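You operate a simulated robot arm through the tools that you are given. There is no shell and no other tool.

You run a simulated robot arm. Do the job below in one go: nothing can be reset, and whatever is moved stays where it is left.

JOB
Lock out mill one and prove it dead.
Fine: switch one off, main switch off, lock pin in the yellow eyelet, then press start one.

Only the result counts: the job must be done as asked and must still hold three seconds after the hand-in. Knocking over, shifting, dropping, spilling or breaking anything else fails it.

ROBOT AND FRAMES
A 6-joint arm with a two-finger parallel gripper, fixed in place. Base frame: the origin is on the floor under the middle of its stand, x ahead of it, y to its left, z up. Units: mm, degrees, N and s.
With the tool pointing down near the work surface it reaches from about 100 to 720 mm from the base axis. Its first joint turns from -115.0 to 115.0 degrees. Payload 3.43 kg.
The TCP is the grasp point between the finger pads, 34 mm short of the fingertips. In the tool frame z runs along the fingers and y along their closing line. Largest opening 128 mm; finger width 24, thickness 12; the body of the gripper, 48 by 130 mm, starts 96 mm behind the TCP.
Orientation is that of the tool frame in the base frame, as [roll, pitch, yaw] about the fixed x, y, z axes, in that order (R = Rz(yaw) Ry(pitch) Rx(roll)). With the fingers straight down and closing along the base's y, the tool's x points along the base's -x, its y along +y and its z along -z.

CONTROLS
- The arm moves only by the tool apply_moves. Its argument "steps" is a list of rows, each a list of 7 numbers: the shift along the base's x, y, z in m, then the turn, a rotation vector about the base's x, y, z in degrees, then the gripper command, from -1 (fully open) to 1 (shut), values between in proportion. In form: [[x, y, z, ax, ay, az, jaw], ...]. A call has 1 to 20 rows; each row is the pose to reach, as a shift and turn from the pose commanded when the call began. A row lasts 0.2 s, in which the tool goes at most 50 mm and 8.6 degrees; a call with a longer step from one row to the next is refused whole, and so is a gripper value outside its range. A pose out of reach is approached as far as the arm can. The call stops where the force on the tool passes 40 N (or 10 N more than at its start, if that is more) or the arm is blocked; 0.2 s more then pass. Each finger travels about 108 mm/s and halts on what it meets, pressing with about 32 N; the grip force reading is that of the motor and also rises with nothing between the fingers. The clock runs only during rows and for 0.2 s after the last one: add rows that repeat a pose to give the fingers time. It gives the time, the measured TCP pose, the force on the tool (base axes), the opening and the grip force at its end, in the units of the frame above (readings bear some noise), with the torque about the TCP (base axes, N m) and any sound that the robot's microphone picked up.
- Cameras (640 x 400 px; columns grow to the right, rows downward): "scene" is fixed at [54.1, -484, 1486.2]; the picture's right is [0.64, -0.77, 0.00], its down [-0.45, -0.37, -0.82] and it looks along [0.63, 0.52, -0.58] (base axes); focal length 311 px, centre (320, 200). "wrist" rides on the gripper at [76, -11, -160] in the tool frame; the picture's right is [0.15, 0.99, 0.00], its down [-0.88, 0.13, -0.46] and it looks along [-0.45, 0.07, 0.89] (tool axes); focal length 234 px, centre (320, 200). There is no depth. A picture from a camera that has moved, and an enlarged one, comes with that camera's place and axes in the base frame and with its lens. The place of the scene camera against the robot may be out by one fixed shift of up to 25 mm in any direction.
- capture(camera): a new picture of that camera. The clock stands still meanwhile.
- move_column(by): moves the trunk up (or, below 0, down) by that many mm; the arm rides with it, the base frame stays. It gives what a move gives, with no picture.
- close_up(camera, box): a new picture of the part [left, top, right, bottom] of that camera's present view, enlarged. The clock stands still meanwhile.
- sign_off(): hands the job in; it is judged then, once.

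Nothing tells you positions but the pictures and the camera data. Unless the task says otherwise, let go and move clear before handing in.

The tools are called after ">>>" as a command line: name --pt "numbers of a row" for each row, then --argument value for the rest, lists and objects as JSON in quotes. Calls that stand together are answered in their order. apply_moves: Moves the arm, as the interface text tells. Its arguments: {"type":"object","properties":{"steps":{"type":"array","items":{"type":"array","items":{"type":"number"}}}},"required":["steps"]} The other tools are called the same way: move_column (by) moves the trunk up or down; capture (camera) takes a picture; close_up (camera, box) takes an enlarged picture of a part of a camera's view; sign_off () hands the job in.

At the start:

```text
time: 0.0
ee_pos: [564.6, 49.8, 1265.7]
tcp_rot: [-179.9, 0.0, -180.0]
wrist_force: [0.5, 0.2, -0.2]
ft_torque: [-0.01, -0.01, 0.01]
grip_width: 127.9
finger_force: 0.1
trunk travel left (down, up): [-700.0, 90.0]
```

scene: 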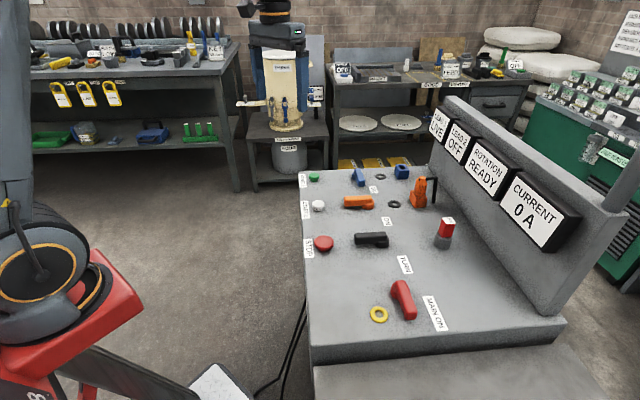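
wrist: 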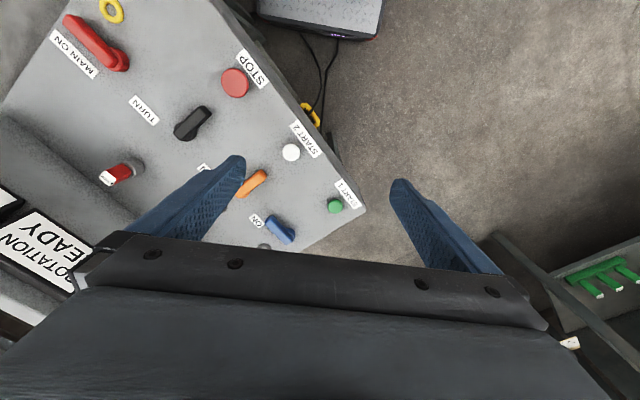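

I see a console with start buttons (green 1, white 2), a red stop, blue and orange switches, a black "turn" switch, a red main lever and a yellow eyelet. On the right there are displays and what may be a lock pin. I'll take enlarged pictures before moving anything.

>>> close_up --camera "scene" --box '[295, 160, 455, 260]'

>>> close_up --camera "scene" --box '[340, 240, 500, 340]'

>>> close_up --camera "scene" --box '[420, 90, 596, 200]'

>>> close_up --camera "wrist" --box '[0, 0, 320, 200]'

>>> close_up --camera "wrist" --box '[160, 50, 400, 250]'

```text
4.00 times, centred on (375, 210) of scene
camera zoom: at [54.1, -484.0, 1486.2], right [0.64, -0.77, 0.0], down [-0.45, -0.37, -0.82], along [0.63, 0.52, -0.58], focal length 1244 px, centre (100, 160)
```

zoom: 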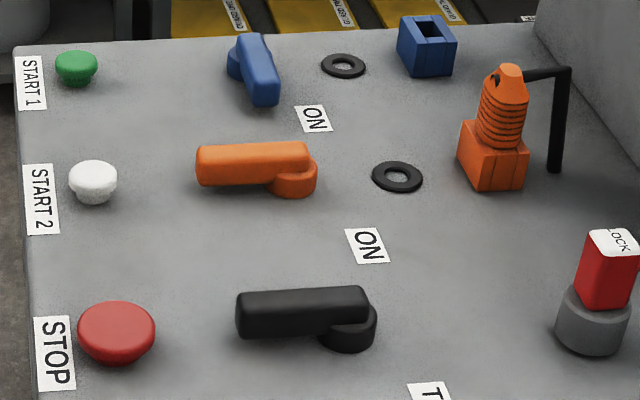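

```text
4.00 times, centred on (420, 290) of scene
camera zoom: at [54.1, -484.0, 1486.2], right [0.64, -0.77, 0.0], down [-0.45, -0.37, -0.82], along [0.63, 0.52, -0.58], focal length 1244 px, centre (-80, -160)
```

zoom: 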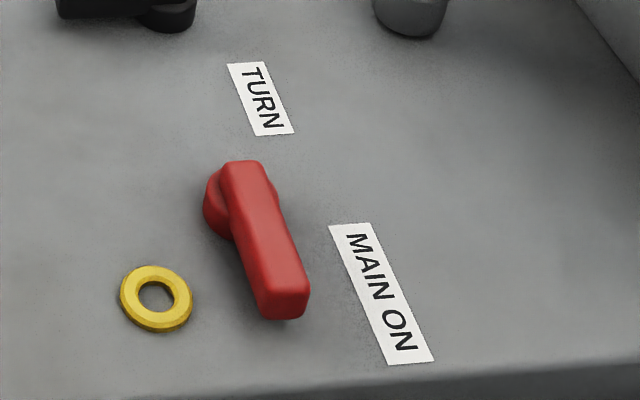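

```text
3.64 times, centred on (508, 145) of scene
camera zoom: at [54.1, -484.0, 1486.2], right [0.64, -0.77, 0.0], down [-0.45, -0.37, -0.82], along [0.63, 0.52, -0.58], focal length 1131 px, centre (-364, 400)
```

zoom: 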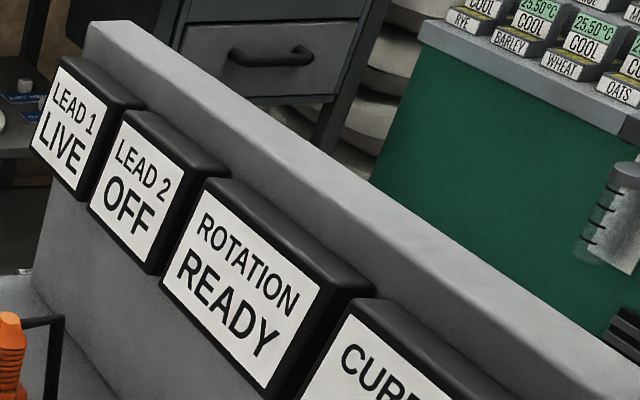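

```text
2.00 times, centred on (160, 100) of wrist
camera zoom: at [490.2, 38.3, 1425.8], right [-0.15, 0.99, 0.0], down [0.88, 0.13, 0.46], along [0.45, 0.07, -0.89], focal length 468 px, centre (640, 400)
```

zoom: 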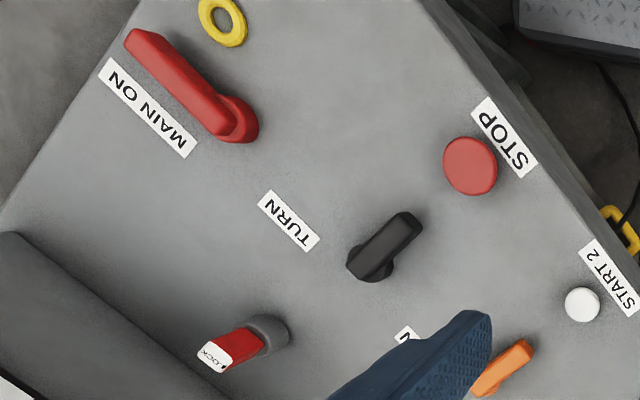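

```text
2.00 times, centred on (280, 150) of wrist
camera zoom: at [490.2, 38.3, 1425.8], right [-0.15, 0.99, 0.0], down [0.88, 0.13, 0.46], along [0.45, 0.07, -0.89], focal length 468 px, centre (400, 300)
```

zoom: 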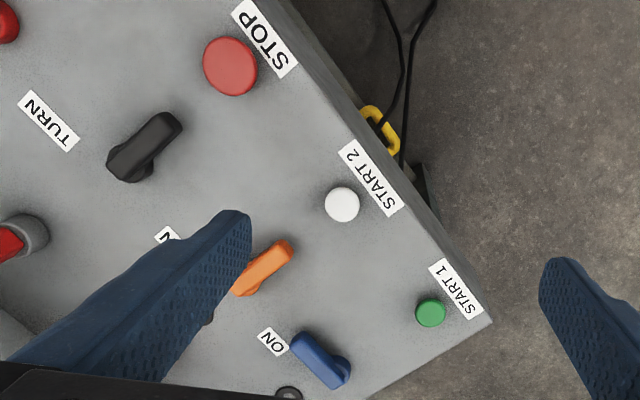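

The console is turned about 45° to the base. I put its top near z≈915, with the green START 1 at about (753,116), the blue switch hub at about (860,12), the main lever hub at about (506,-331), the eyelet at about (433,-330) and the pin at about (722,-347). I'll move the wrist camera over the right side at a safe height for a better look.

>>> apply_moves --pt "0 -0.05 -0.01 0 0 0 -1" --pt "0 -0.098 -0.015 0 0 0 -1" --pt "0 -0.146 -0.02 0 0 0 -1" --pt "0 -0.194 -0.025 0 0 0 -1" --pt "0 -0.242 -0.03 0 0 0 -1" --pt "-0.005 -0.29 -0.035 0 0 0 -1" --pt "-0.005 -0.3 -0.065 0 0 0 -1" --pt "-0.005 -0.3 -0.065 0 0 0 -1"

>>> capture --camera "wrist"

>>> close_up --camera "wrist" --box '[160, 0, 480, 200]'

```text
refused: row 1 steps farther than a row can; nothing moved
```

```text
taken
camera wrist: at [490.2, 38.3, 1425.8], right [-0.15, 0.99, 0.0], down [0.88, 0.13, 0.46], along [0.45, 0.07, -0.89], focal length 234 px, centre (320, 200)
```

wrist: 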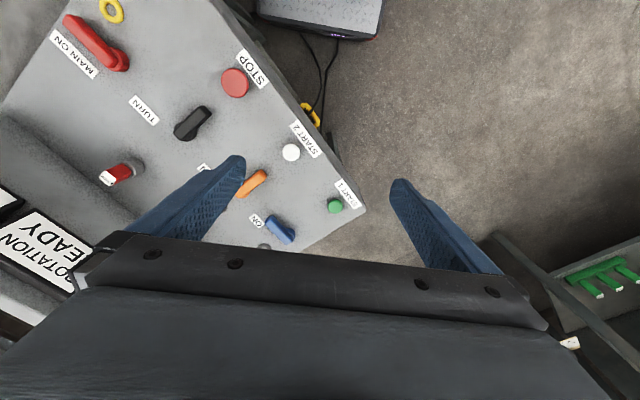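

```text
2.00 times, centred on (320, 100) of wrist
camera zoom: at [490.2, 38.3, 1425.8], right [-0.15, 0.99, 0.0], down [0.88, 0.13, 0.46], along [0.45, 0.07, -0.89], focal length 468 px, centre (320, 400)
```

zoom: 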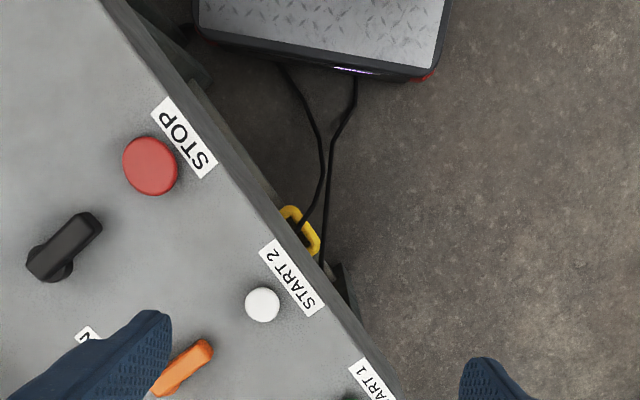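

The move was refused because one row stepped slightly too far. I'll repeat it with smaller steps to look over the main lever, eyelet and pin.

>>> apply_moves --pt "0 -0.045 -0.005 0 0 0 -1" --pt "0 -0.09 -0.01 0 0 0 -1" --pt "0 -0.135 -0.015 0 0 0 -1" --pt "0 -0.18 -0.02 0 0 0 -1" --pt "0 -0.225 -0.03 0 0 0 -1" --pt "-0.005 -0.27 -0.04 0 0 0 -1" --pt "-0.005 -0.3 -0.065 0 0 0 -1" --pt "-0.005 -0.3 -0.065 0 0 0 -1"

>>> capture --camera "wrist"

>>> close_up --camera "wrist" --box '[160, 0, 480, 200]'

>>> close_up --camera "wrist" --box '[200, 130, 360, 230]'

```text
time: 1.8
ee_pos: [562.0, -251.5, 1199.4]
tcp_rot: [180.0, 0.0, 180.0]
wrist_force: [-0.5, 0.2, -0.3]
ft_torque: [0.01, 0.02, -0.01]
grip_width: 127.9
finger_force: 0.1
trunk travel left (down, up): [-700.0, 90.0]
```

```text
taken
camera wrist: at [487.6, -262.8, 1360.1], right [-0.15, 0.99, 0.0], down [0.88, 0.13, 0.46], along [0.45, 0.07, -0.89], focal length 234 px, centre (320, 200)
```

wrist: 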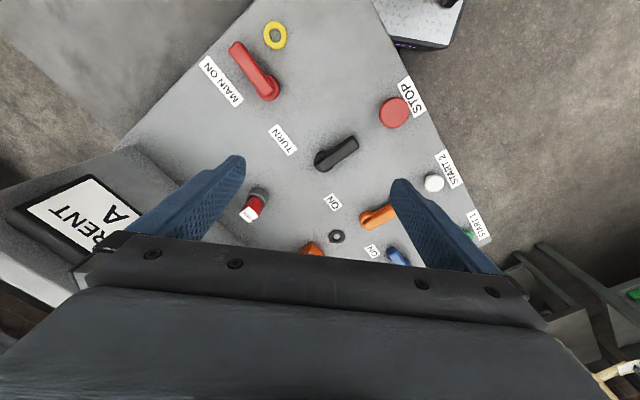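

```text
2.00 times, centred on (320, 100) of wrist
camera zoom: at [487.6, -262.8, 1360.1], right [-0.15, 0.99, 0.0], down [0.88, 0.13, 0.46], along [0.45, 0.07, -0.89], focal length 468 px, centre (320, 400)
```

zoom: 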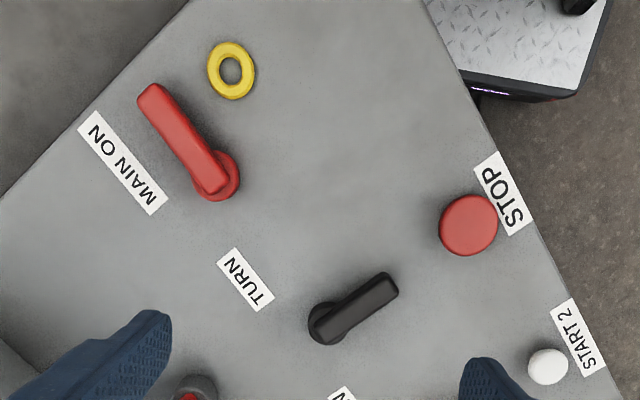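

```text
4.00 times, centred on (280, 180) of wrist
camera zoom: at [487.6, -262.8, 1360.1], right [-0.15, 0.99, 0.0], down [0.88, 0.13, 0.46], along [0.45, 0.07, -0.89], focal length 937 px, centre (480, 280)
```

zoom: 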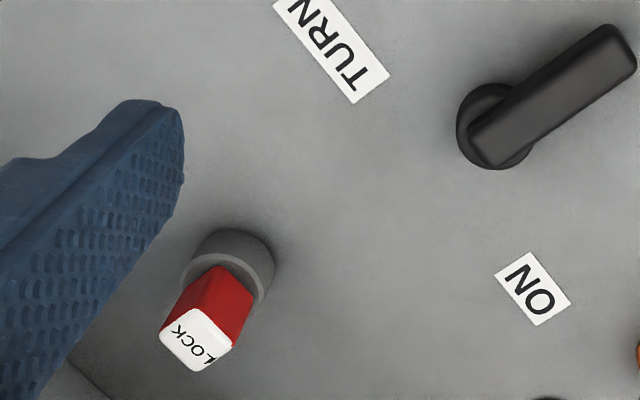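

The console top comes out at z≈900, with the main hub at about (513,-346), its tip at (462,-397), the eyelet at (435,-342) and the top of the pin at (727,-360,984). Next I'll move toward the blue switch, turn and tilt the tool outward, and get a closer view of it.

>>> apply_moves --pt "0.01 0.035 0 0 0 4 -1" --pt "0.02 0.07 0 0 0 8 -1" --pt "0.03 0.105 0 0 0 12 -1" --pt "0.04 0.14 0 0 0 16 -1" --pt "0.05 0.165 0 0 0 20 -1" --pt "0.05 0.165 0 0 0 20 -1"

>>> apply_moves --pt "0.01 0 0 2.565 -7.05 0 -1" --pt "0.02 0 0 5.13 -14.1 0 -1" --pt "0.03 0 0 7.695 -21.15 0 -1" --pt "0.04 0 0 10.26 -28.2 0 -1" --pt "0.05 0 0 12.825 -35.25 0 -1" --pt "0.06 0 0 15.39 -42.3 0 -1" --pt "0.06 0 0 15.39 -42.3 0 -1"

>>> capture --camera "wrist"

>>> capture --camera "scene"

```text
time: 3.2
ee_pos: [612.0, -83.3, 1201.1]
tcp_rot: [-180.0, 0.1, -160.0]
wrist_force: [-1.2, -0.1, 0.4]
ft_torque: [0.03, 0.02, 0.03]
grip_width: 127.9
finger_force: 0.2
trunk travel left (down, up): [-700.0, 90.0]
```

```text
time: 4.8
ee_pos: [672.3, -83.0, 1198.9]
tcp_rot: [-179.9, 45.0, -160.0]
wrist_force: [-0.2, 0.3, 0.4]
ft_torque: [0.0, -0.01, -0.02]
grip_width: 128.2
finger_force: 0.0
trunk travel left (down, up): [-700.0, 90.0]
```

```text
taken
camera wrist: at [519.6, -151.0, 1258.7], right [-0.43, 0.89, -0.1], down [0.24, 0.23, 0.94], along [0.87, 0.39, -0.31], focal length 234 px, centre (320, 200)
```

wrist: 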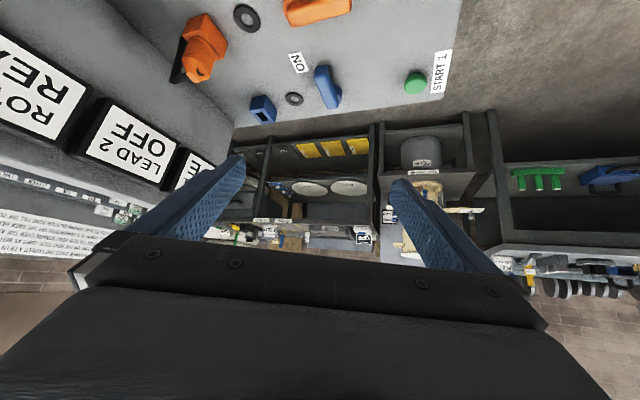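

```text
taken
```

scene: 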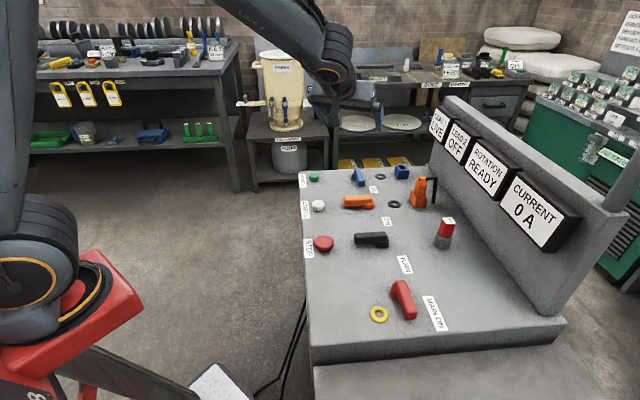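

The tilted view shows blue switch one clearly. I'll zoom in to measure it.

>>> close_up --camera "wrist" --box '[240, 30, 480, 140]'

>>> close_up --camera "wrist" --box '[280, 50, 380, 120]'

```text
2.67 times, centred on (360, 85) of wrist
camera zoom: at [519.6, -151.0, 1258.7], right [-0.43, 0.89, -0.1], down [0.24, 0.23, 0.94], along [0.87, 0.39, -0.31], focal length 624 px, centre (213, 507)
```

zoom: 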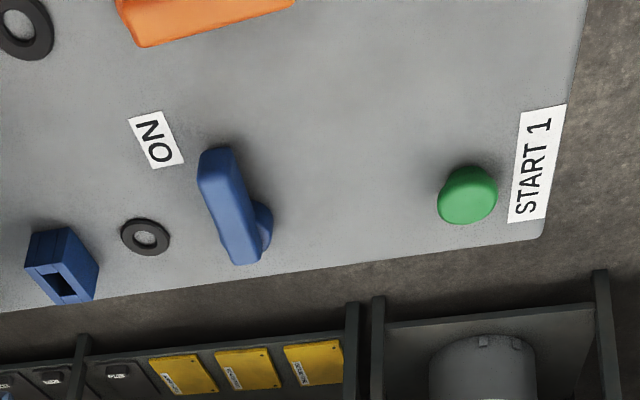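

```text
5.71 times, centred on (330, 85) of wrist
camera zoom: at [519.6, -151.0, 1258.7], right [-0.43, 0.89, -0.1], down [0.24, 0.23, 0.94], along [0.87, 0.39, -0.31], focal length 1338 px, centre (263, 857)
```

zoom: 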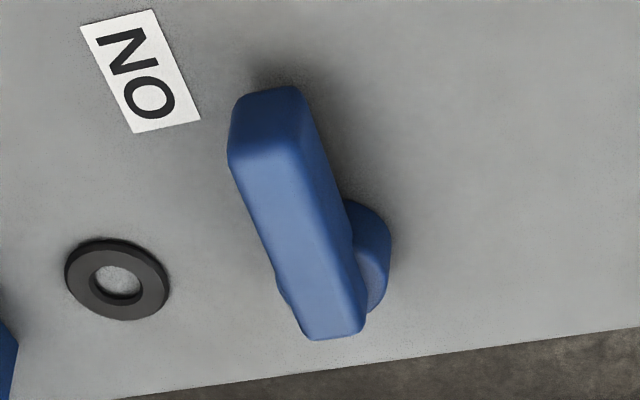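

Blue switch one pivots at about (869,5). Its handle points toward the ON label with the tip near (816,-42), and OFF should be 90° clockwise, the way the orange one points. I'll close the fingers, go above the handle's far-right side, and check I can reach there.

>>> apply_moves --pt "0.0 0 0 0 0 0 1" --pt "0.027 0.0023 -0.0265 0 0 0 1" --pt "0.054 0.0046 -0.053 0 0 0 1" --pt "0.081 0.0069 -0.0795 0 0 0 1" --pt "0.108 0.0092 -0.106 0 0 0 1" --pt "0.135 0.0115 -0.1325 0 0 0 1" --pt "0.162 0.0138 -0.159 0 0 0 1" --pt "0.162 0.0138 -0.159 0 0 0 1" --pt "0.162 0.0138 -0.159 0 0 0 1"

>>> capture --camera "wrist"

>>> capture --camera "scene"

```text
time: 6.8
ee_pos: [836.2, -69.4, 1041.1]
tcp_rot: [-180.0, 45.0, -159.9]
wrist_force: [-1.0, 0.5, -0.8]
ft_torque: [0.02, 0.0, 0.0]
grip_width: 0.2
finger_force: 31.3
trunk travel left (down, up): [-700.0, 90.0]
```

```text
taken
camera wrist: at [683.5, -137.0, 1101.4], right [-0.44, 0.89, -0.1], down [0.24, 0.23, 0.94], along [0.87, 0.39, -0.31], focal length 234 px, centre (320, 200)
```

wrist: 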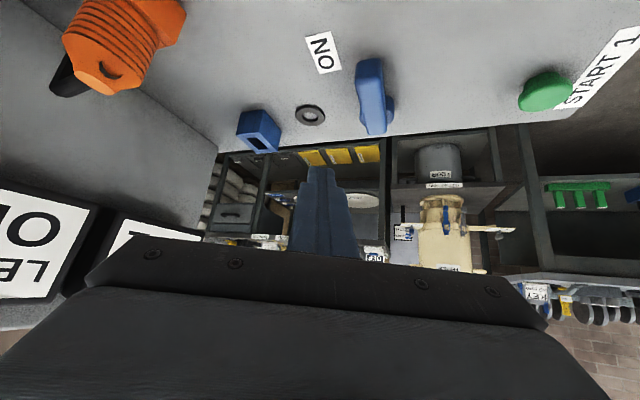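

```text
taken
```

scene: 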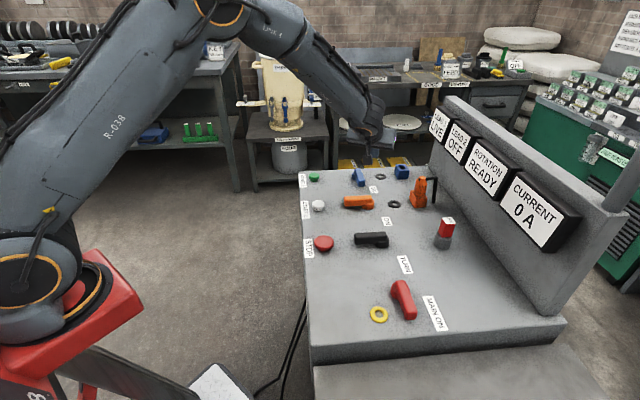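

It's within reach, with plenty of bend left in the arm. I'll zoom in on the blue handle and the START 1 button from here to refine their positions.

>>> close_up --camera "wrist" --box '[290, 30, 450, 150]'

>>> close_up --camera "wrist" --box '[480, 30, 640, 150]'

>>> close_up --camera "scene" --box '[300, 120, 460, 220]'

```text
3.33 times, centred on (370, 90) of wrist
camera zoom: at [683.5, -137.0, 1101.4], right [-0.44, 0.89, -0.1], down [0.24, 0.23, 0.94], along [0.87, 0.39, -0.31], focal length 781 px, centre (153, 567)
```

zoom: 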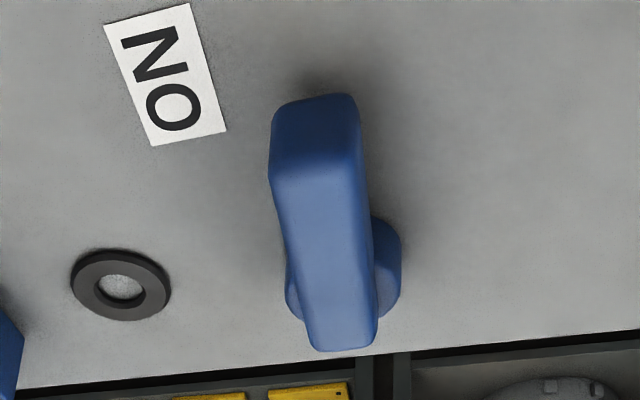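

```text
3.33 times, centred on (560, 90) of wrist
camera zoom: at [683.5, -137.0, 1101.4], right [-0.44, 0.89, -0.1], down [0.24, 0.23, 0.94], along [0.87, 0.39, -0.31], focal length 781 px, centre (-480, 567)
```

zoom: 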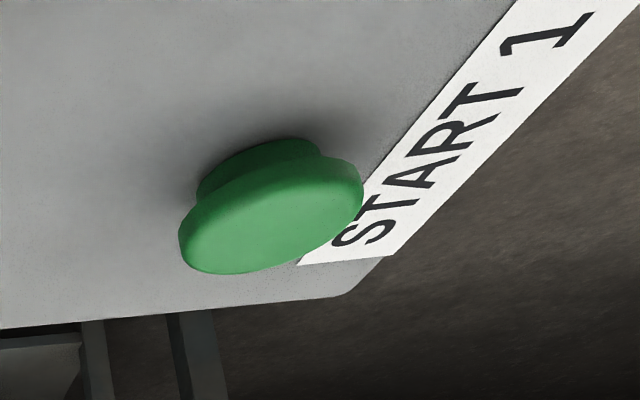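

```text
4.00 times, centred on (380, 170) of scene
camera zoom: at [54.1, -484.0, 1486.2], right [0.64, -0.77, 0.0], down [-0.45, -0.37, -0.82], along [0.63, 0.52, -0.58], focal length 1244 px, centre (80, 320)
```

zoom: 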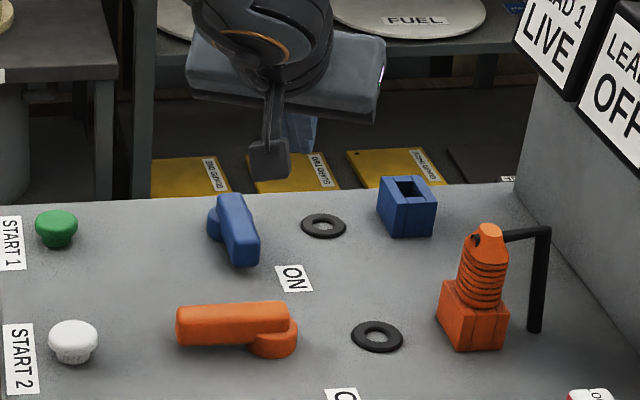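

Two views agree on the blue pivot at about (867,5), handle tip at about (818,-41), handle top at z≈930 and surface at z=900. I'll lower the closed fingertips beside the handle, on its far-right side.

>>> apply_moves --pt "0 0 -0.035 0 0 0 1" --pt "0 0 -0.07 0 0 0 1" --pt "0 0 -0.09 0 0 0 1" --pt "0 0 -0.1 0 0 0 1" --pt "0 0 -0.1 0 0 0 1"

>>> close_up --camera "scene" --box '[300, 120, 460, 220]'

>>> capture --camera "wrist"

```text
time: 8.0
ee_pos: [831.9, -70.6, 941.2]
tcp_rot: [-180.0, 44.9, -160.1]
wrist_force: [0.5, 1.6, 1.3]
ft_torque: [0.01, 0.03, -0.02]
grip_width: 0.0
finger_force: 32.1
trunk travel left (down, up): [-700.0, 90.0]
```

```text
4.00 times, centred on (380, 170) of scene
camera zoom: at [54.1, -484.0, 1486.2], right [0.64, -0.77, 0.0], down [-0.45, -0.37, -0.82], along [0.63, 0.52, -0.58], focal length 1244 px, centre (80, 320)
```

zoom: 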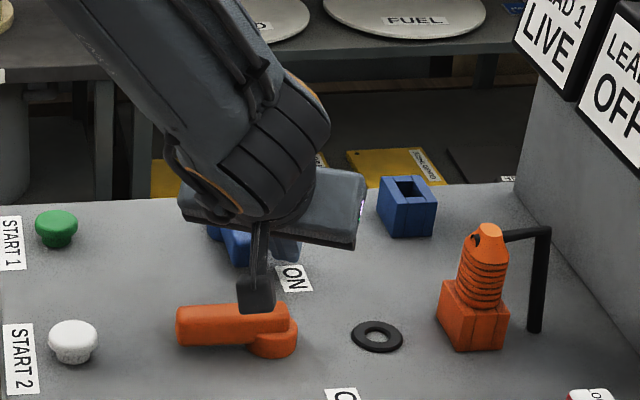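

```text
taken
camera wrist: at [679.9, -138.7, 1000.9], right [-0.44, 0.89, -0.1], down [0.24, 0.22, 0.94], along [0.87, 0.39, -0.31], focal length 234 px, centre (320, 200)
```

wrist: 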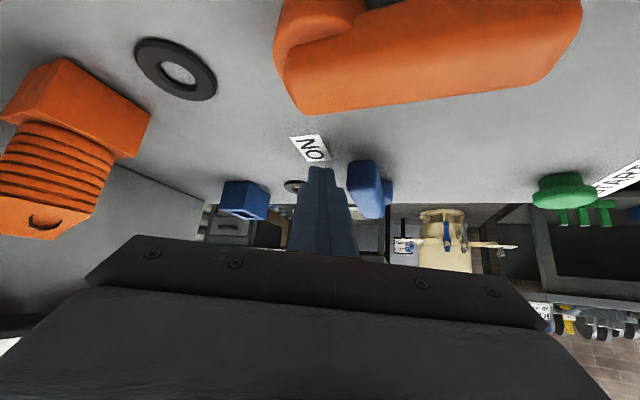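

The fingertips are down beside the handle's far side without touching it. Now I'll sweep them along the arc to turn switch one from ON to OFF.

>>> apply_moves --pt "-0.007 0.01 0 0 0 0 1" --pt "-0.014 0.014 0 0 0 0 1" --pt "-0.021 0.018 0 0 0 0 1" --pt "-0.027 0.0235 0 0 0 0 1" --pt "-0.033 0.029 0 0 0 0 1" --pt "-0.037 0.0355 0 0 0 0 1" --pt "-0.041 0.042 0 0 0 0 1" --pt "-0.0435 0.0495 0 0 0 0 1" --pt "-0.046 0.057 0 0 0 0 1" --pt "-0.046 0.065 0 0 0 0 1" --pt "-0.046 0.073 0 0 0 0 1" --pt "-0.0445 0.0805 0 0 0 0 1" --pt "-0.043 0.088 0 0 0 0 1"

>>> capture --camera "scene"

>>> capture --camera "wrist"

```text
time: 10.8
ee_pos: [790.3, 18.3, 942.5]
tcp_rot: [-180.0, 45.0, -160.1]
wrist_force: [0.5, -0.3, -0.4]
ft_torque: [0.0, 0.02, 0.02]
grip_width: 0.2
finger_force: 31.9
trunk travel left (down, up): [-700.0, 90.0]
```

```text
taken
```

scene: 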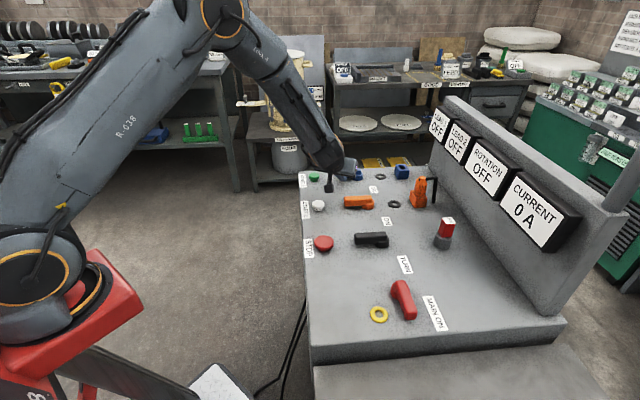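

```text
taken
camera wrist: at [638.2, -50.2, 1002.1], right [-0.44, 0.89, -0.1], down [0.24, 0.22, 0.95], along [0.87, 0.39, -0.31], focal length 234 px, centre (320, 200)
```

wrist: 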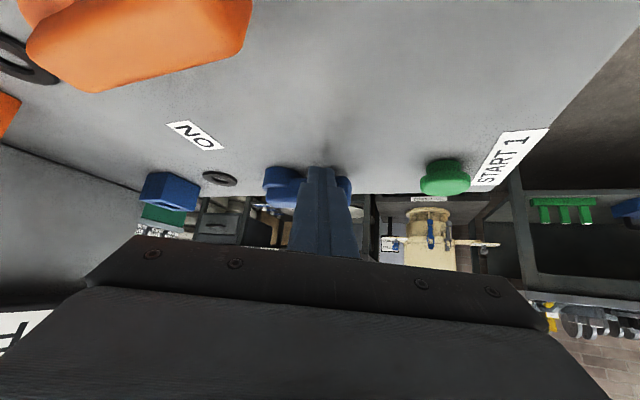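

The displays now show LEAD 1 OFF and ROTATION OFF. I'll back away from the handle, rise, and check its position.

>>> apply_moves --pt "-0.008 -0.012 0 0 0 0 1" --pt "-0.012 -0.016 0.02 0 0 0 1" --pt "-0.02 -0.02 0.06 0 0 0 1" --pt "-0.03 -0.025 0.1 0 0 0 1" --pt "-0.05 -0.03 0.14 0 0 0 1" --pt "-0.07 -0.04 0.18 0 0 0 1" --pt "-0.07 -0.04 0.18 0 0 0 1"

>>> capture --camera "wrist"

>>> close_up --camera "scene" --box '[295, 100, 535, 250]'

```text
time: 12.4
ee_pos: [719.8, -26.0, 1118.9]
tcp_rot: [-180.0, 45.0, -160.1]
wrist_force: [0.5, 0.3, -0.3]
ft_torque: [-0.01, -0.01, 0.02]
grip_width: 0.0
finger_force: 31.7
trunk travel left (down, up): [-700.0, 90.0]
```

```text
taken
camera wrist: at [568.1, -92.7, 1180.8], right [-0.43, 0.89, -0.1], down [0.24, 0.22, 0.94], along [0.87, 0.39, -0.31], focal length 234 px, centre (320, 200)
```

wrist: 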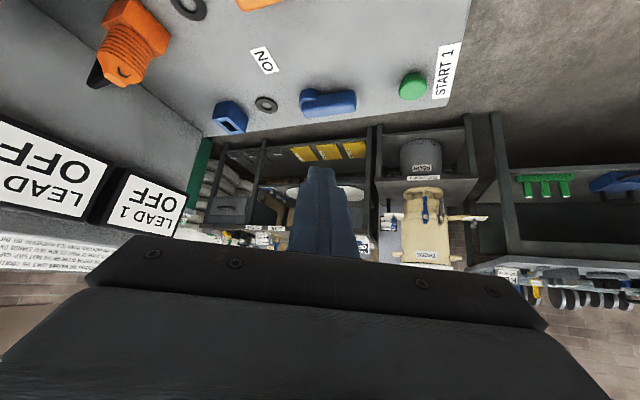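

```text
2.67 times, centred on (415, 175) of scene
camera zoom: at [54.1, -484.0, 1486.2], right [0.64, -0.77, 0.0], down [-0.45, -0.37, -0.82], along [0.63, 0.52, -0.58], focal length 829 px, centre (67, 267)
```

zoom: 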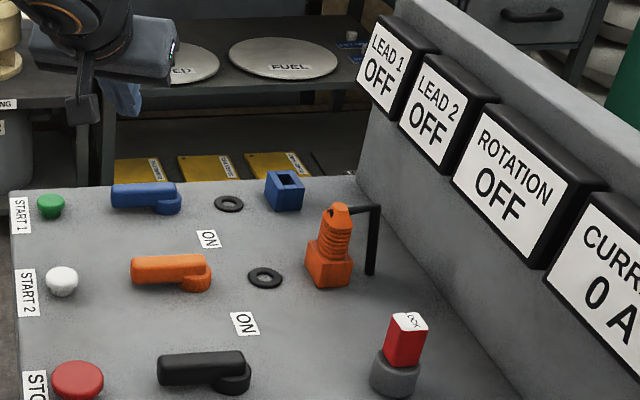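

Switch one is now parallel to the switched-off orange one, and LEAD 1 shows OFF. Next is the main lever, so I'll bring the tool upright, turn it square to the console, and move above the lever's far-right side.

>>> apply_moves --pt "-0.02 -0.02 0.01 -2.565 7.05 0 1" --pt "-0.04 -0.04 0.02 -5.13 14.1 0 1" --pt "-0.06 -0.06 0.03 -7.695 21.15 0 1" --pt "-0.08 -0.08 0.03 -10.26 28.2 0 1" --pt "-0.1 -0.1 0.03 -12.825 35.25 0 1" --pt "-0.12 -0.12 0.03 -15.39 42.3 0 1" --pt "-0.12 -0.12 0.03 -15.39 42.3 0 1"

>>> apply_moves --pt "-0.01 -0.03 0 0 0 -7.2 1" --pt "-0.02 -0.06 0 0 0 -14.4 1" --pt "-0.03 -0.09 0 0 0 -21.6 1" --pt "-0.04 -0.12 0 0 0 -28.8 1" --pt "-0.05 -0.15 -0.01 0 0 -36 1" --pt "-0.06 -0.18 -0.02 0 0 -43.2 1" --pt "-0.07 -0.21 -0.03 0 0 -50.4 1" --pt "-0.08 -0.24 -0.04 0 0 -57.6 1" --pt "-0.09 -0.26 -0.04 0 0 -65 1" --pt "-0.09 -0.26 -0.04 0 0 -65 1"

>>> capture --camera "wrist"

>>> capture --camera "scene"

```text
time: 14.0
ee_pos: [602.0, -144.2, 1150.8]
tcp_rot: [-180.0, -0.1, -160.0]
wrist_force: [0.3, 0.4, -0.1]
ft_torque: [0.01, 0.02, 0.05]
grip_width: 0.1
finger_force: 32.4
trunk travel left (down, up): [-700.0, 90.0]
```

```text
time: 16.2
ee_pos: [508.6, -403.4, 1112.3]
tcp_rot: [-180.0, 0.0, 134.9]
wrist_force: [-0.1, 0.9, -0.6]
ft_torque: [0.0, 0.02, 0.0]
grip_width: 0.1
finger_force: 32.4
trunk travel left (down, up): [-700.0, 90.0]
```

```text
taken
camera wrist: at [447.1, -358.4, 1273.5], right [0.6, 0.8, 0.0], down [0.71, -0.53, 0.46], along [0.37, -0.27, -0.89], focal length 234 px, centre (320, 200)
```

wrist: 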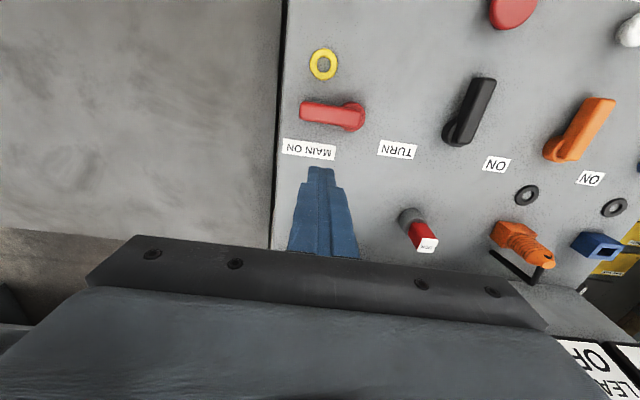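

```text
taken
```

scene: 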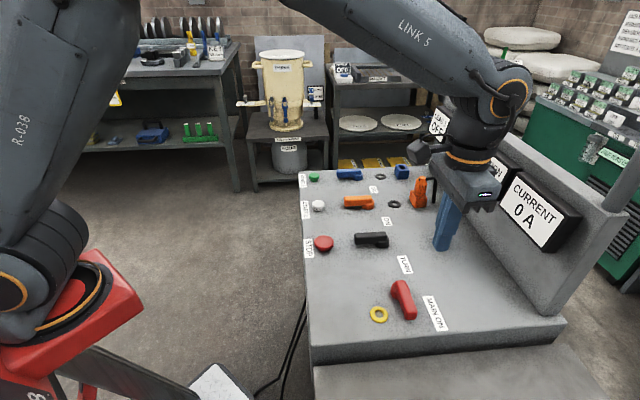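

I'm above and beyond the main lever now. I'll zoom in to pin down the lever, eyelet and pin positions.

>>> close_up --camera "wrist" --box '[270, 30, 430, 130]'

>>> close_up --camera "wrist" --box '[360, 180, 480, 260]'

```text
4.00 times, centred on (350, 80) of wrist
camera zoom: at [447.1, -358.4, 1273.5], right [0.6, 0.8, 0.0], down [0.71, -0.53, 0.46], along [0.37, -0.27, -0.89], focal length 937 px, centre (200, 680)
```

zoom: 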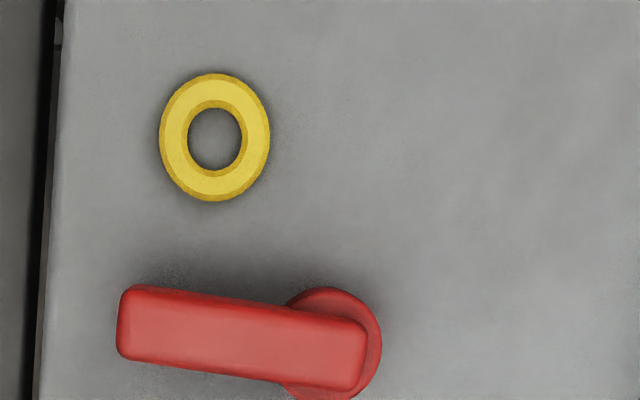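

```text
5.00 times, centred on (420, 220) of wrist
camera zoom: at [447.1, -358.4, 1273.5], right [0.6, 0.8, 0.0], down [0.71, -0.53, 0.46], along [0.37, -0.27, -0.89], focal length 1171 px, centre (-180, 100)
```

zoom: 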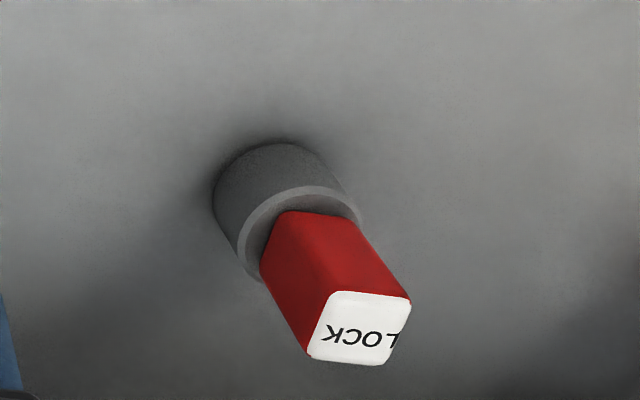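

The main pivot is at about (513,-347), the eyelet at about (434,-342.5) with a hole of about 18 mm, and the lever points along the console toward me. I'll lower the closed fingers straight down on the lever's far side, keeping the tips higher than the eyelet ring.

>>> apply_moves --pt "0 0 -0.04 0 0 0 1" --pt "0 0 -0.08 0 0 0 1" --pt "0 0 -0.12 0 0 0 1" --pt "0 0 -0.145 0 0 0 1" --pt "0 0 -0.163 0 0 0 1" --pt "0 0 -0.163 0 0 0 1"

>>> capture --camera "wrist"

>>> close_up --camera "scene" --box '[340, 210, 500, 310]'

```text
time: 17.6
ee_pos: [511.0, -403.3, 949.3]
tcp_rot: [180.0, 0.0, 135.1]
wrist_force: [-0.7, 1.2, -0.6]
ft_torque: [0.0, -0.04, -0.02]
grip_width: 0.0
finger_force: 31.4
trunk travel left (down, up): [-700.0, 90.0]
```

```text
taken
camera wrist: at [449.0, -358.3, 1109.8], right [0.6, 0.8, 0.0], down [0.71, -0.53, 0.46], along [0.37, -0.27, -0.89], focal length 234 px, centre (320, 200)
```

wrist: 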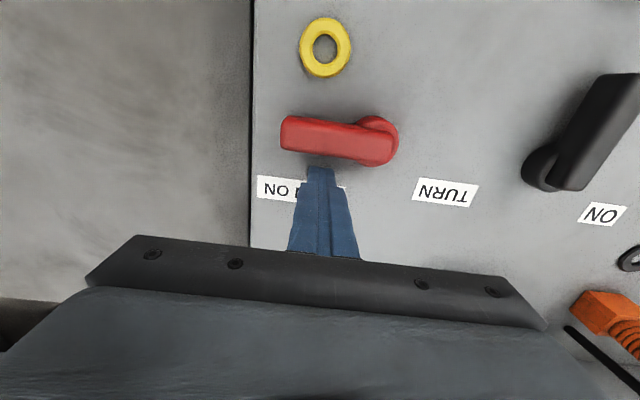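

```text
4.00 times, centred on (420, 260) of scene
camera zoom: at [54.1, -484.0, 1486.2], right [0.64, -0.77, 0.0], down [-0.45, -0.37, -0.82], along [0.63, 0.52, -0.58], focal length 1244 px, centre (-80, -40)
```

zoom: 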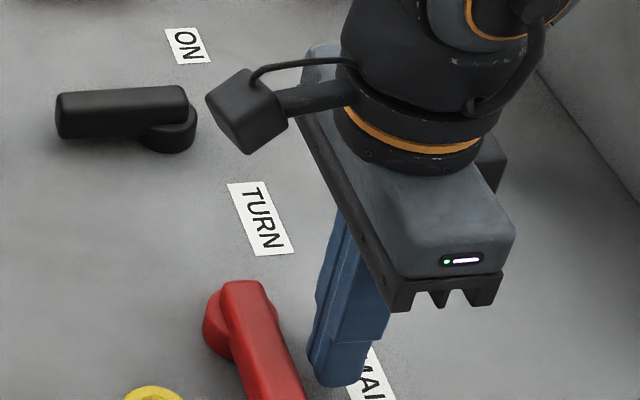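

The finger is next to the lever with a small gap. I'll sweep along the arc to turn the main switch to OFF.

>>> apply_moves --pt "-0.007 0.004 0 0 0 0 1" --pt "-0.014 0.006 0 0 0 0 1" --pt "-0.0205 0.0095 0 0 0 0 1" --pt "-0.0266 0.0125 0 0 0 0 1" --pt "-0.032 0.017 0 0 0 0 1" --pt "-0.037 0.022 0 0 0 0 1" --pt "-0.041 0.0275 0 0 0 0 1" --pt "-0.0445 0.0334 0 0 0 0 1" --pt "-0.047 0.04 0 0 0 0 1" --pt "-0.049 0.0466 0 0 0 0 1" --pt "-0.0497 0.0535 0 0 0 0 1" --pt "-0.0496 0.0605 0 0 0 0 1" --pt "-0.0485 0.0672 0 0 0 0 1" --pt "-0.0467 0.074 0 0 0 0 1"

>>> capture --camera "wrist"

>>> capture --camera "scene"

```text
time: 20.6
ee_pos: [461.5, -330.4, 949.2]
tcp_rot: [-180.0, 0.1, 134.9]
wrist_force: [-2.9, -11.7, -1.1]
ft_torque: [-0.35, 0.07, -0.05]
grip_width: 0.0
finger_force: 32.1
trunk travel left (down, up): [-700.0, 90.0]
```

```text
taken
camera wrist: at [400.6, -285.2, 1109.3], right [0.6, 0.8, 0.0], down [0.71, -0.53, 0.46], along [0.37, -0.27, -0.89], focal length 234 px, centre (320, 200)
```

wrist: 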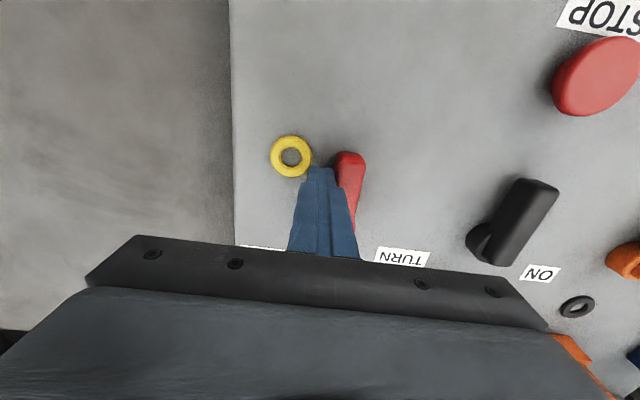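

```text
taken
```

scene: 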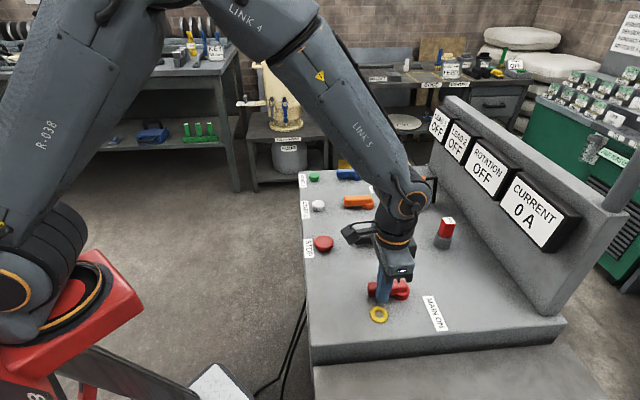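

The lever has swung most of the way and pushes back with about 12 N. I'll push a few mm further to make sure it reaches its end stop, then check.

>>> apply_moves --pt "0.001 0.002 0 0 0 0 1" --pt "0.002 0.003 0 0 0 0 1"

>>> close_up --camera "scene" --box '[340, 240, 460, 330]'

>>> close_up --camera "wrist" --box '[240, 120, 400, 220]'

```text
time: 21.1
ee_pos: [462.1, -330.0, 947.0]
tcp_rot: [-179.9, 0.1, 135.1]
wrist_force: [-21.9, -30.5, -3.0]
ft_torque: [-0.39, 0.35, -0.48]
grip_width: 0.2
finger_force: 31.9
trunk travel left (down, up): [-700.0, 90.0]
stopped in row 2: the force on the tool passed its limit at 44 N (the readings are from after the stop); the commanded pose is now the measured one
```

```text
4.44 times, centred on (400, 285) of scene
camera zoom: at [54.1, -484.0, 1486.2], right [0.64, -0.77, 0.0], down [-0.45, -0.37, -0.82], along [0.63, 0.52, -0.58], focal length 1382 px, centre (-36, -178)
```

zoom: 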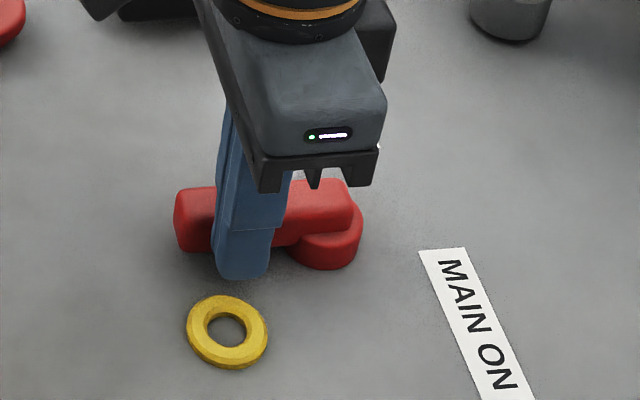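

```text
4.00 times, centred on (320, 170) of wrist
camera zoom: at [401.0, -284.8, 1109.4], right [0.59, 0.8, 0.0], down [0.72, -0.53, 0.46], along [0.37, -0.27, -0.89], focal length 937 px, centre (320, 320)
```

zoom: 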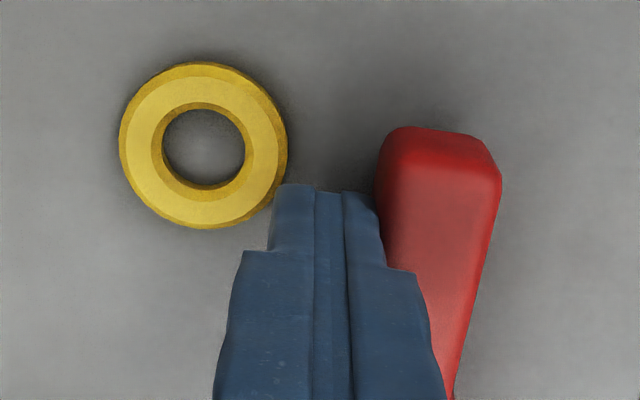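

The lever met its hard stop. I'll back the finger off a little and rise to confirm the OFF position.

>>> apply_moves --pt "-0.003 -0.003 0.003 0 0 0 1" --pt "-0.005 -0.005 0.025 0 0 0 1" --pt "-0.005 -0.005 0.065 0 0 0 1" --pt "-0.005 -0.005 0.105 0 0 0 1" --pt "-0.005 -0.005 0.15 0 0 0 1" --pt "0.03 -0.03 0.17 0 0 0 1" --pt "0.06 -0.06 0.17 0 0 0 1" --pt "0.06 -0.06 0.17 0 0 0 1"

>>> capture --camera "scene"

>>> capture --camera "wrist"

>>> close_up --camera "wrist" --box '[240, 30, 400, 150]'

```text
time: 22.9
ee_pos: [522.1, -386.2, 1121.5]
tcp_rot: [-179.8, 0.1, 135.0]
wrist_force: [-0.8, -0.3, -0.8]
ft_torque: [0.03, 0.02, 0.02]
grip_width: 0.0
finger_force: 32.0
trunk travel left (down, up): [-700.0, 90.0]
```

```text
taken
```

scene: 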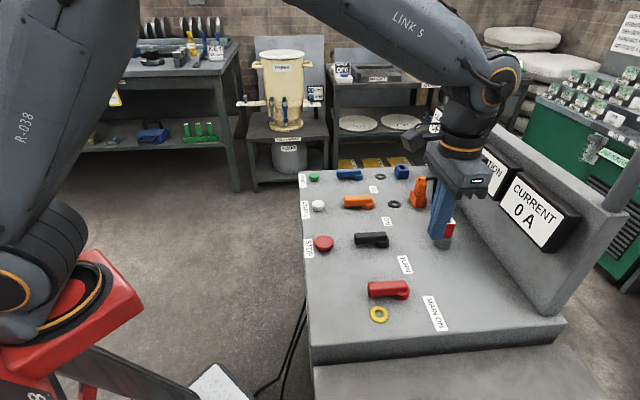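

```text
taken
camera wrist: at [462.0, -340.8, 1280.8], right [0.59, 0.8, 0.0], down [0.72, -0.53, 0.46], along [0.37, -0.27, -0.89], focal length 234 px, centre (320, 200)
```

wrist: 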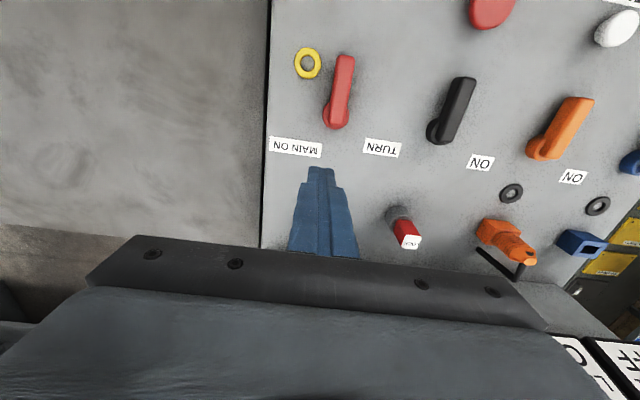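

```text
3.33 times, centred on (320, 90) of wrist
camera zoom: at [462.0, -340.8, 1280.8], right [0.59, 0.8, 0.0], down [0.72, -0.53, 0.46], along [0.37, -0.27, -0.89], focal length 781 px, centre (320, 567)
```

zoom: 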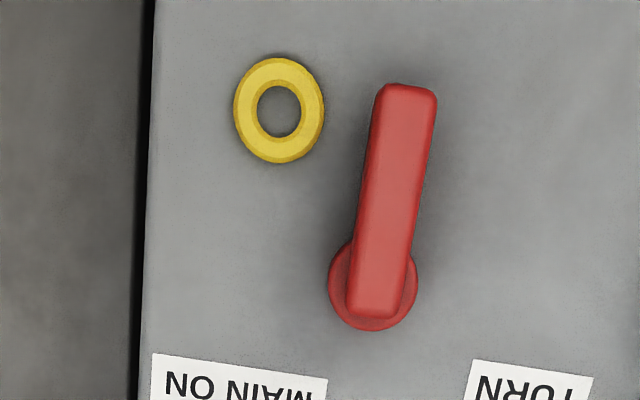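

The main switch is now OFF, with its handle parallel to the others. The lock pin is a block about 24 mm square standing in a grey cup, with its top at about (728,-359.5,984). I'll open the fingers part way, tilt the tool 30° toward the panel to get the reach, and move above the pin.

>>> apply_moves --pt "0.03 0.004 0 -3.535 -3.535 0 0.06" --pt "0.06 0.008 0 -7.07 -7.07 0 0.06" --pt "0.09 0.012 0 -10.605 -10.605 0 0.06" --pt "0.12 0.016 0 -14.14 -14.14 0 0.06" --pt "0.15 0.02 0 -17.675 -17.675 0 0.06" --pt "0.18 0.024 -0.01 -21.21 -21.21 0 0.06" --pt "0.206 0.0265 -0.03 -21.21 -21.21 0 0.06" --pt "0.206 0.0265 -0.03 -21.21 -21.21 0 0.06"

>>> capture --camera "wrist"

>>> capture --camera "scene"

```text
time: 24.7
ee_pos: [730.9, -360.0, 1088.6]
tcp_rot: [-179.7, 30.0, 135.1]
wrist_force: [0.9, -0.3, 0.2]
ft_torque: [-0.03, 0.0, 0.01]
grip_width: 59.9
finger_force: 0.0
trunk travel left (down, up): [-700.0, 90.0]
```

```text
taken
camera wrist: at [620.4, -264.7, 1189.6], right [0.61, 0.79, -0.08], down [0.47, -0.28, 0.84], along [0.64, -0.55, -0.54], focal length 234 px, centre (320, 200)
```

wrist: 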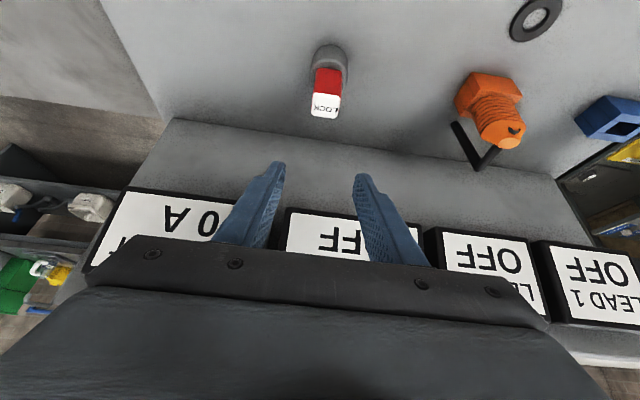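

```text
taken
```

scene: 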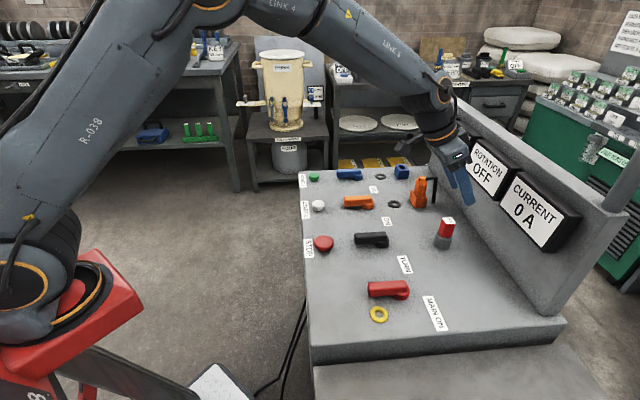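

The pose is reachable. I'll zoom in on the pin from here to refine its centre, orientation and the cup height.

>>> close_up --camera "wrist" --box '[280, 30, 376, 126]'

>>> close_up --camera "scene" --box '[405, 190, 485, 260]'

```text
4.17 times, centred on (328, 78) of wrist
camera zoom: at [620.4, -264.7, 1189.6], right [0.61, 0.79, -0.08], down [0.47, -0.28, 0.84], along [0.64, -0.55, -0.54], focal length 976 px, centre (287, 708)
```

zoom: 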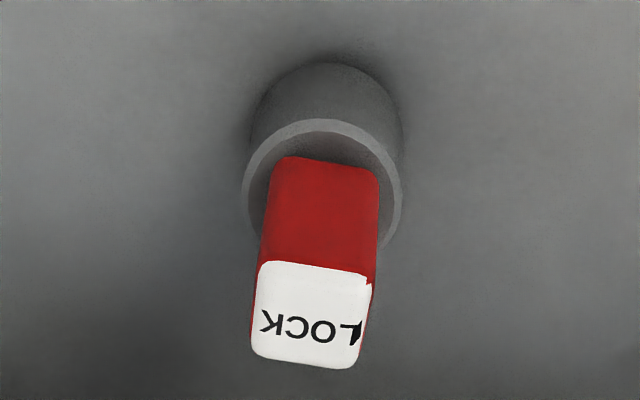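

```text
5.71 times, centred on (445, 225) of scene
camera zoom: at [54.1, -484.0, 1486.2], right [0.64, -0.77, 0.0], down [-0.45, -0.37, -0.82], along [0.63, 0.52, -0.58], focal length 1777 px, centre (-394, 57)
```

zoom: 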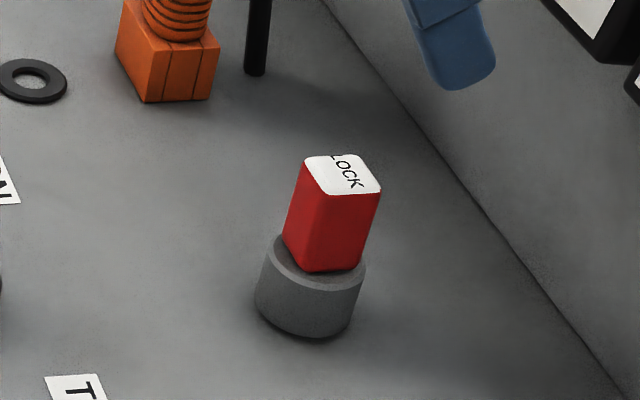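

The pin centre is confirmed at about (728,-360), aligned with the console at 45° and about 25 mm wide. I'll lower to just above it, take another pose reading, and check alignment.

>>> apply_moves --pt "-0.001 0 -0.035 0 0 0 0.06" --pt "-0.001 0 -0.065 0 0 0 0.06" --pt "-0.001 0 -0.065 0 0 0 0.06"

>>> apply_moves --pt "0 0 0 0 0 0 0.06"

>>> capture --camera "wrist"

>>> close_up --camera "scene" --box '[395, 150, 515, 260]'

```text
time: 25.5
ee_pos: [730.8, -361.0, 1023.4]
tcp_rot: [-179.8, 30.2, 135.0]
wrist_force: [-0.2, 0.6, -0.2]
ft_torque: [0.02, 0.01, 0.02]
grip_width: 60.4
finger_force: 0.1
trunk travel left (down, up): [-700.0, 90.0]
```

```text
time: 25.9
ee_pos: [730.5, -360.2, 1023.9]
tcp_rot: [-179.8, 30.1, 135.1]
wrist_force: [0.5, 0.0, -0.2]
ft_torque: [0.04, -0.02, 0.0]
grip_width: 60.5
finger_force: 0.0
trunk travel left (down, up): [-700.0, 90.0]
```

```text
taken
camera wrist: at [620.7, -265.7, 1125.3], right [0.61, 0.79, -0.08], down [0.47, -0.28, 0.84], along [0.64, -0.54, -0.54], focal length 234 px, centre (320, 200)
```

wrist: 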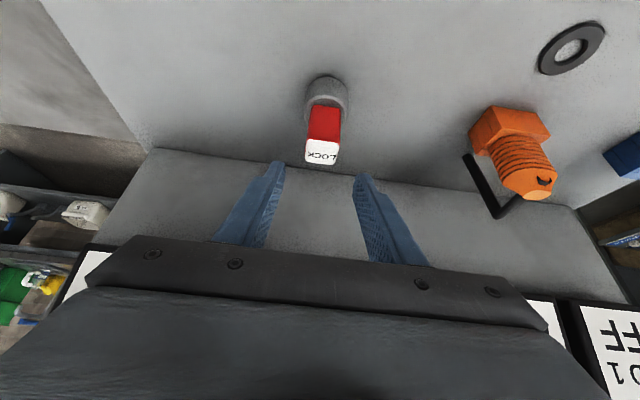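

```text
3.64 times, centred on (455, 205) of scene
camera zoom: at [54.1, -484.0, 1486.2], right [0.64, -0.77, 0.0], down [-0.45, -0.37, -0.82], along [0.63, 0.52, -0.58], focal length 1131 px, centre (-171, 182)
```

zoom: 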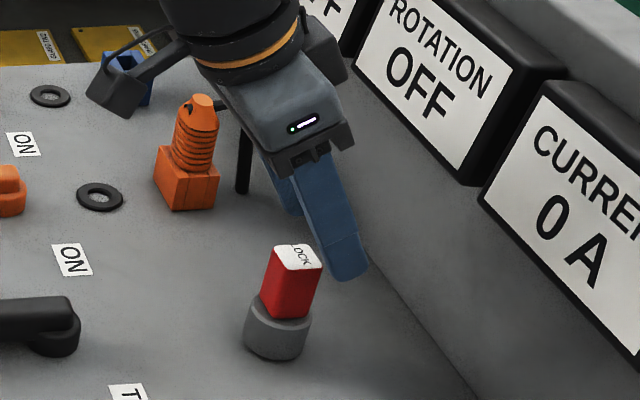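

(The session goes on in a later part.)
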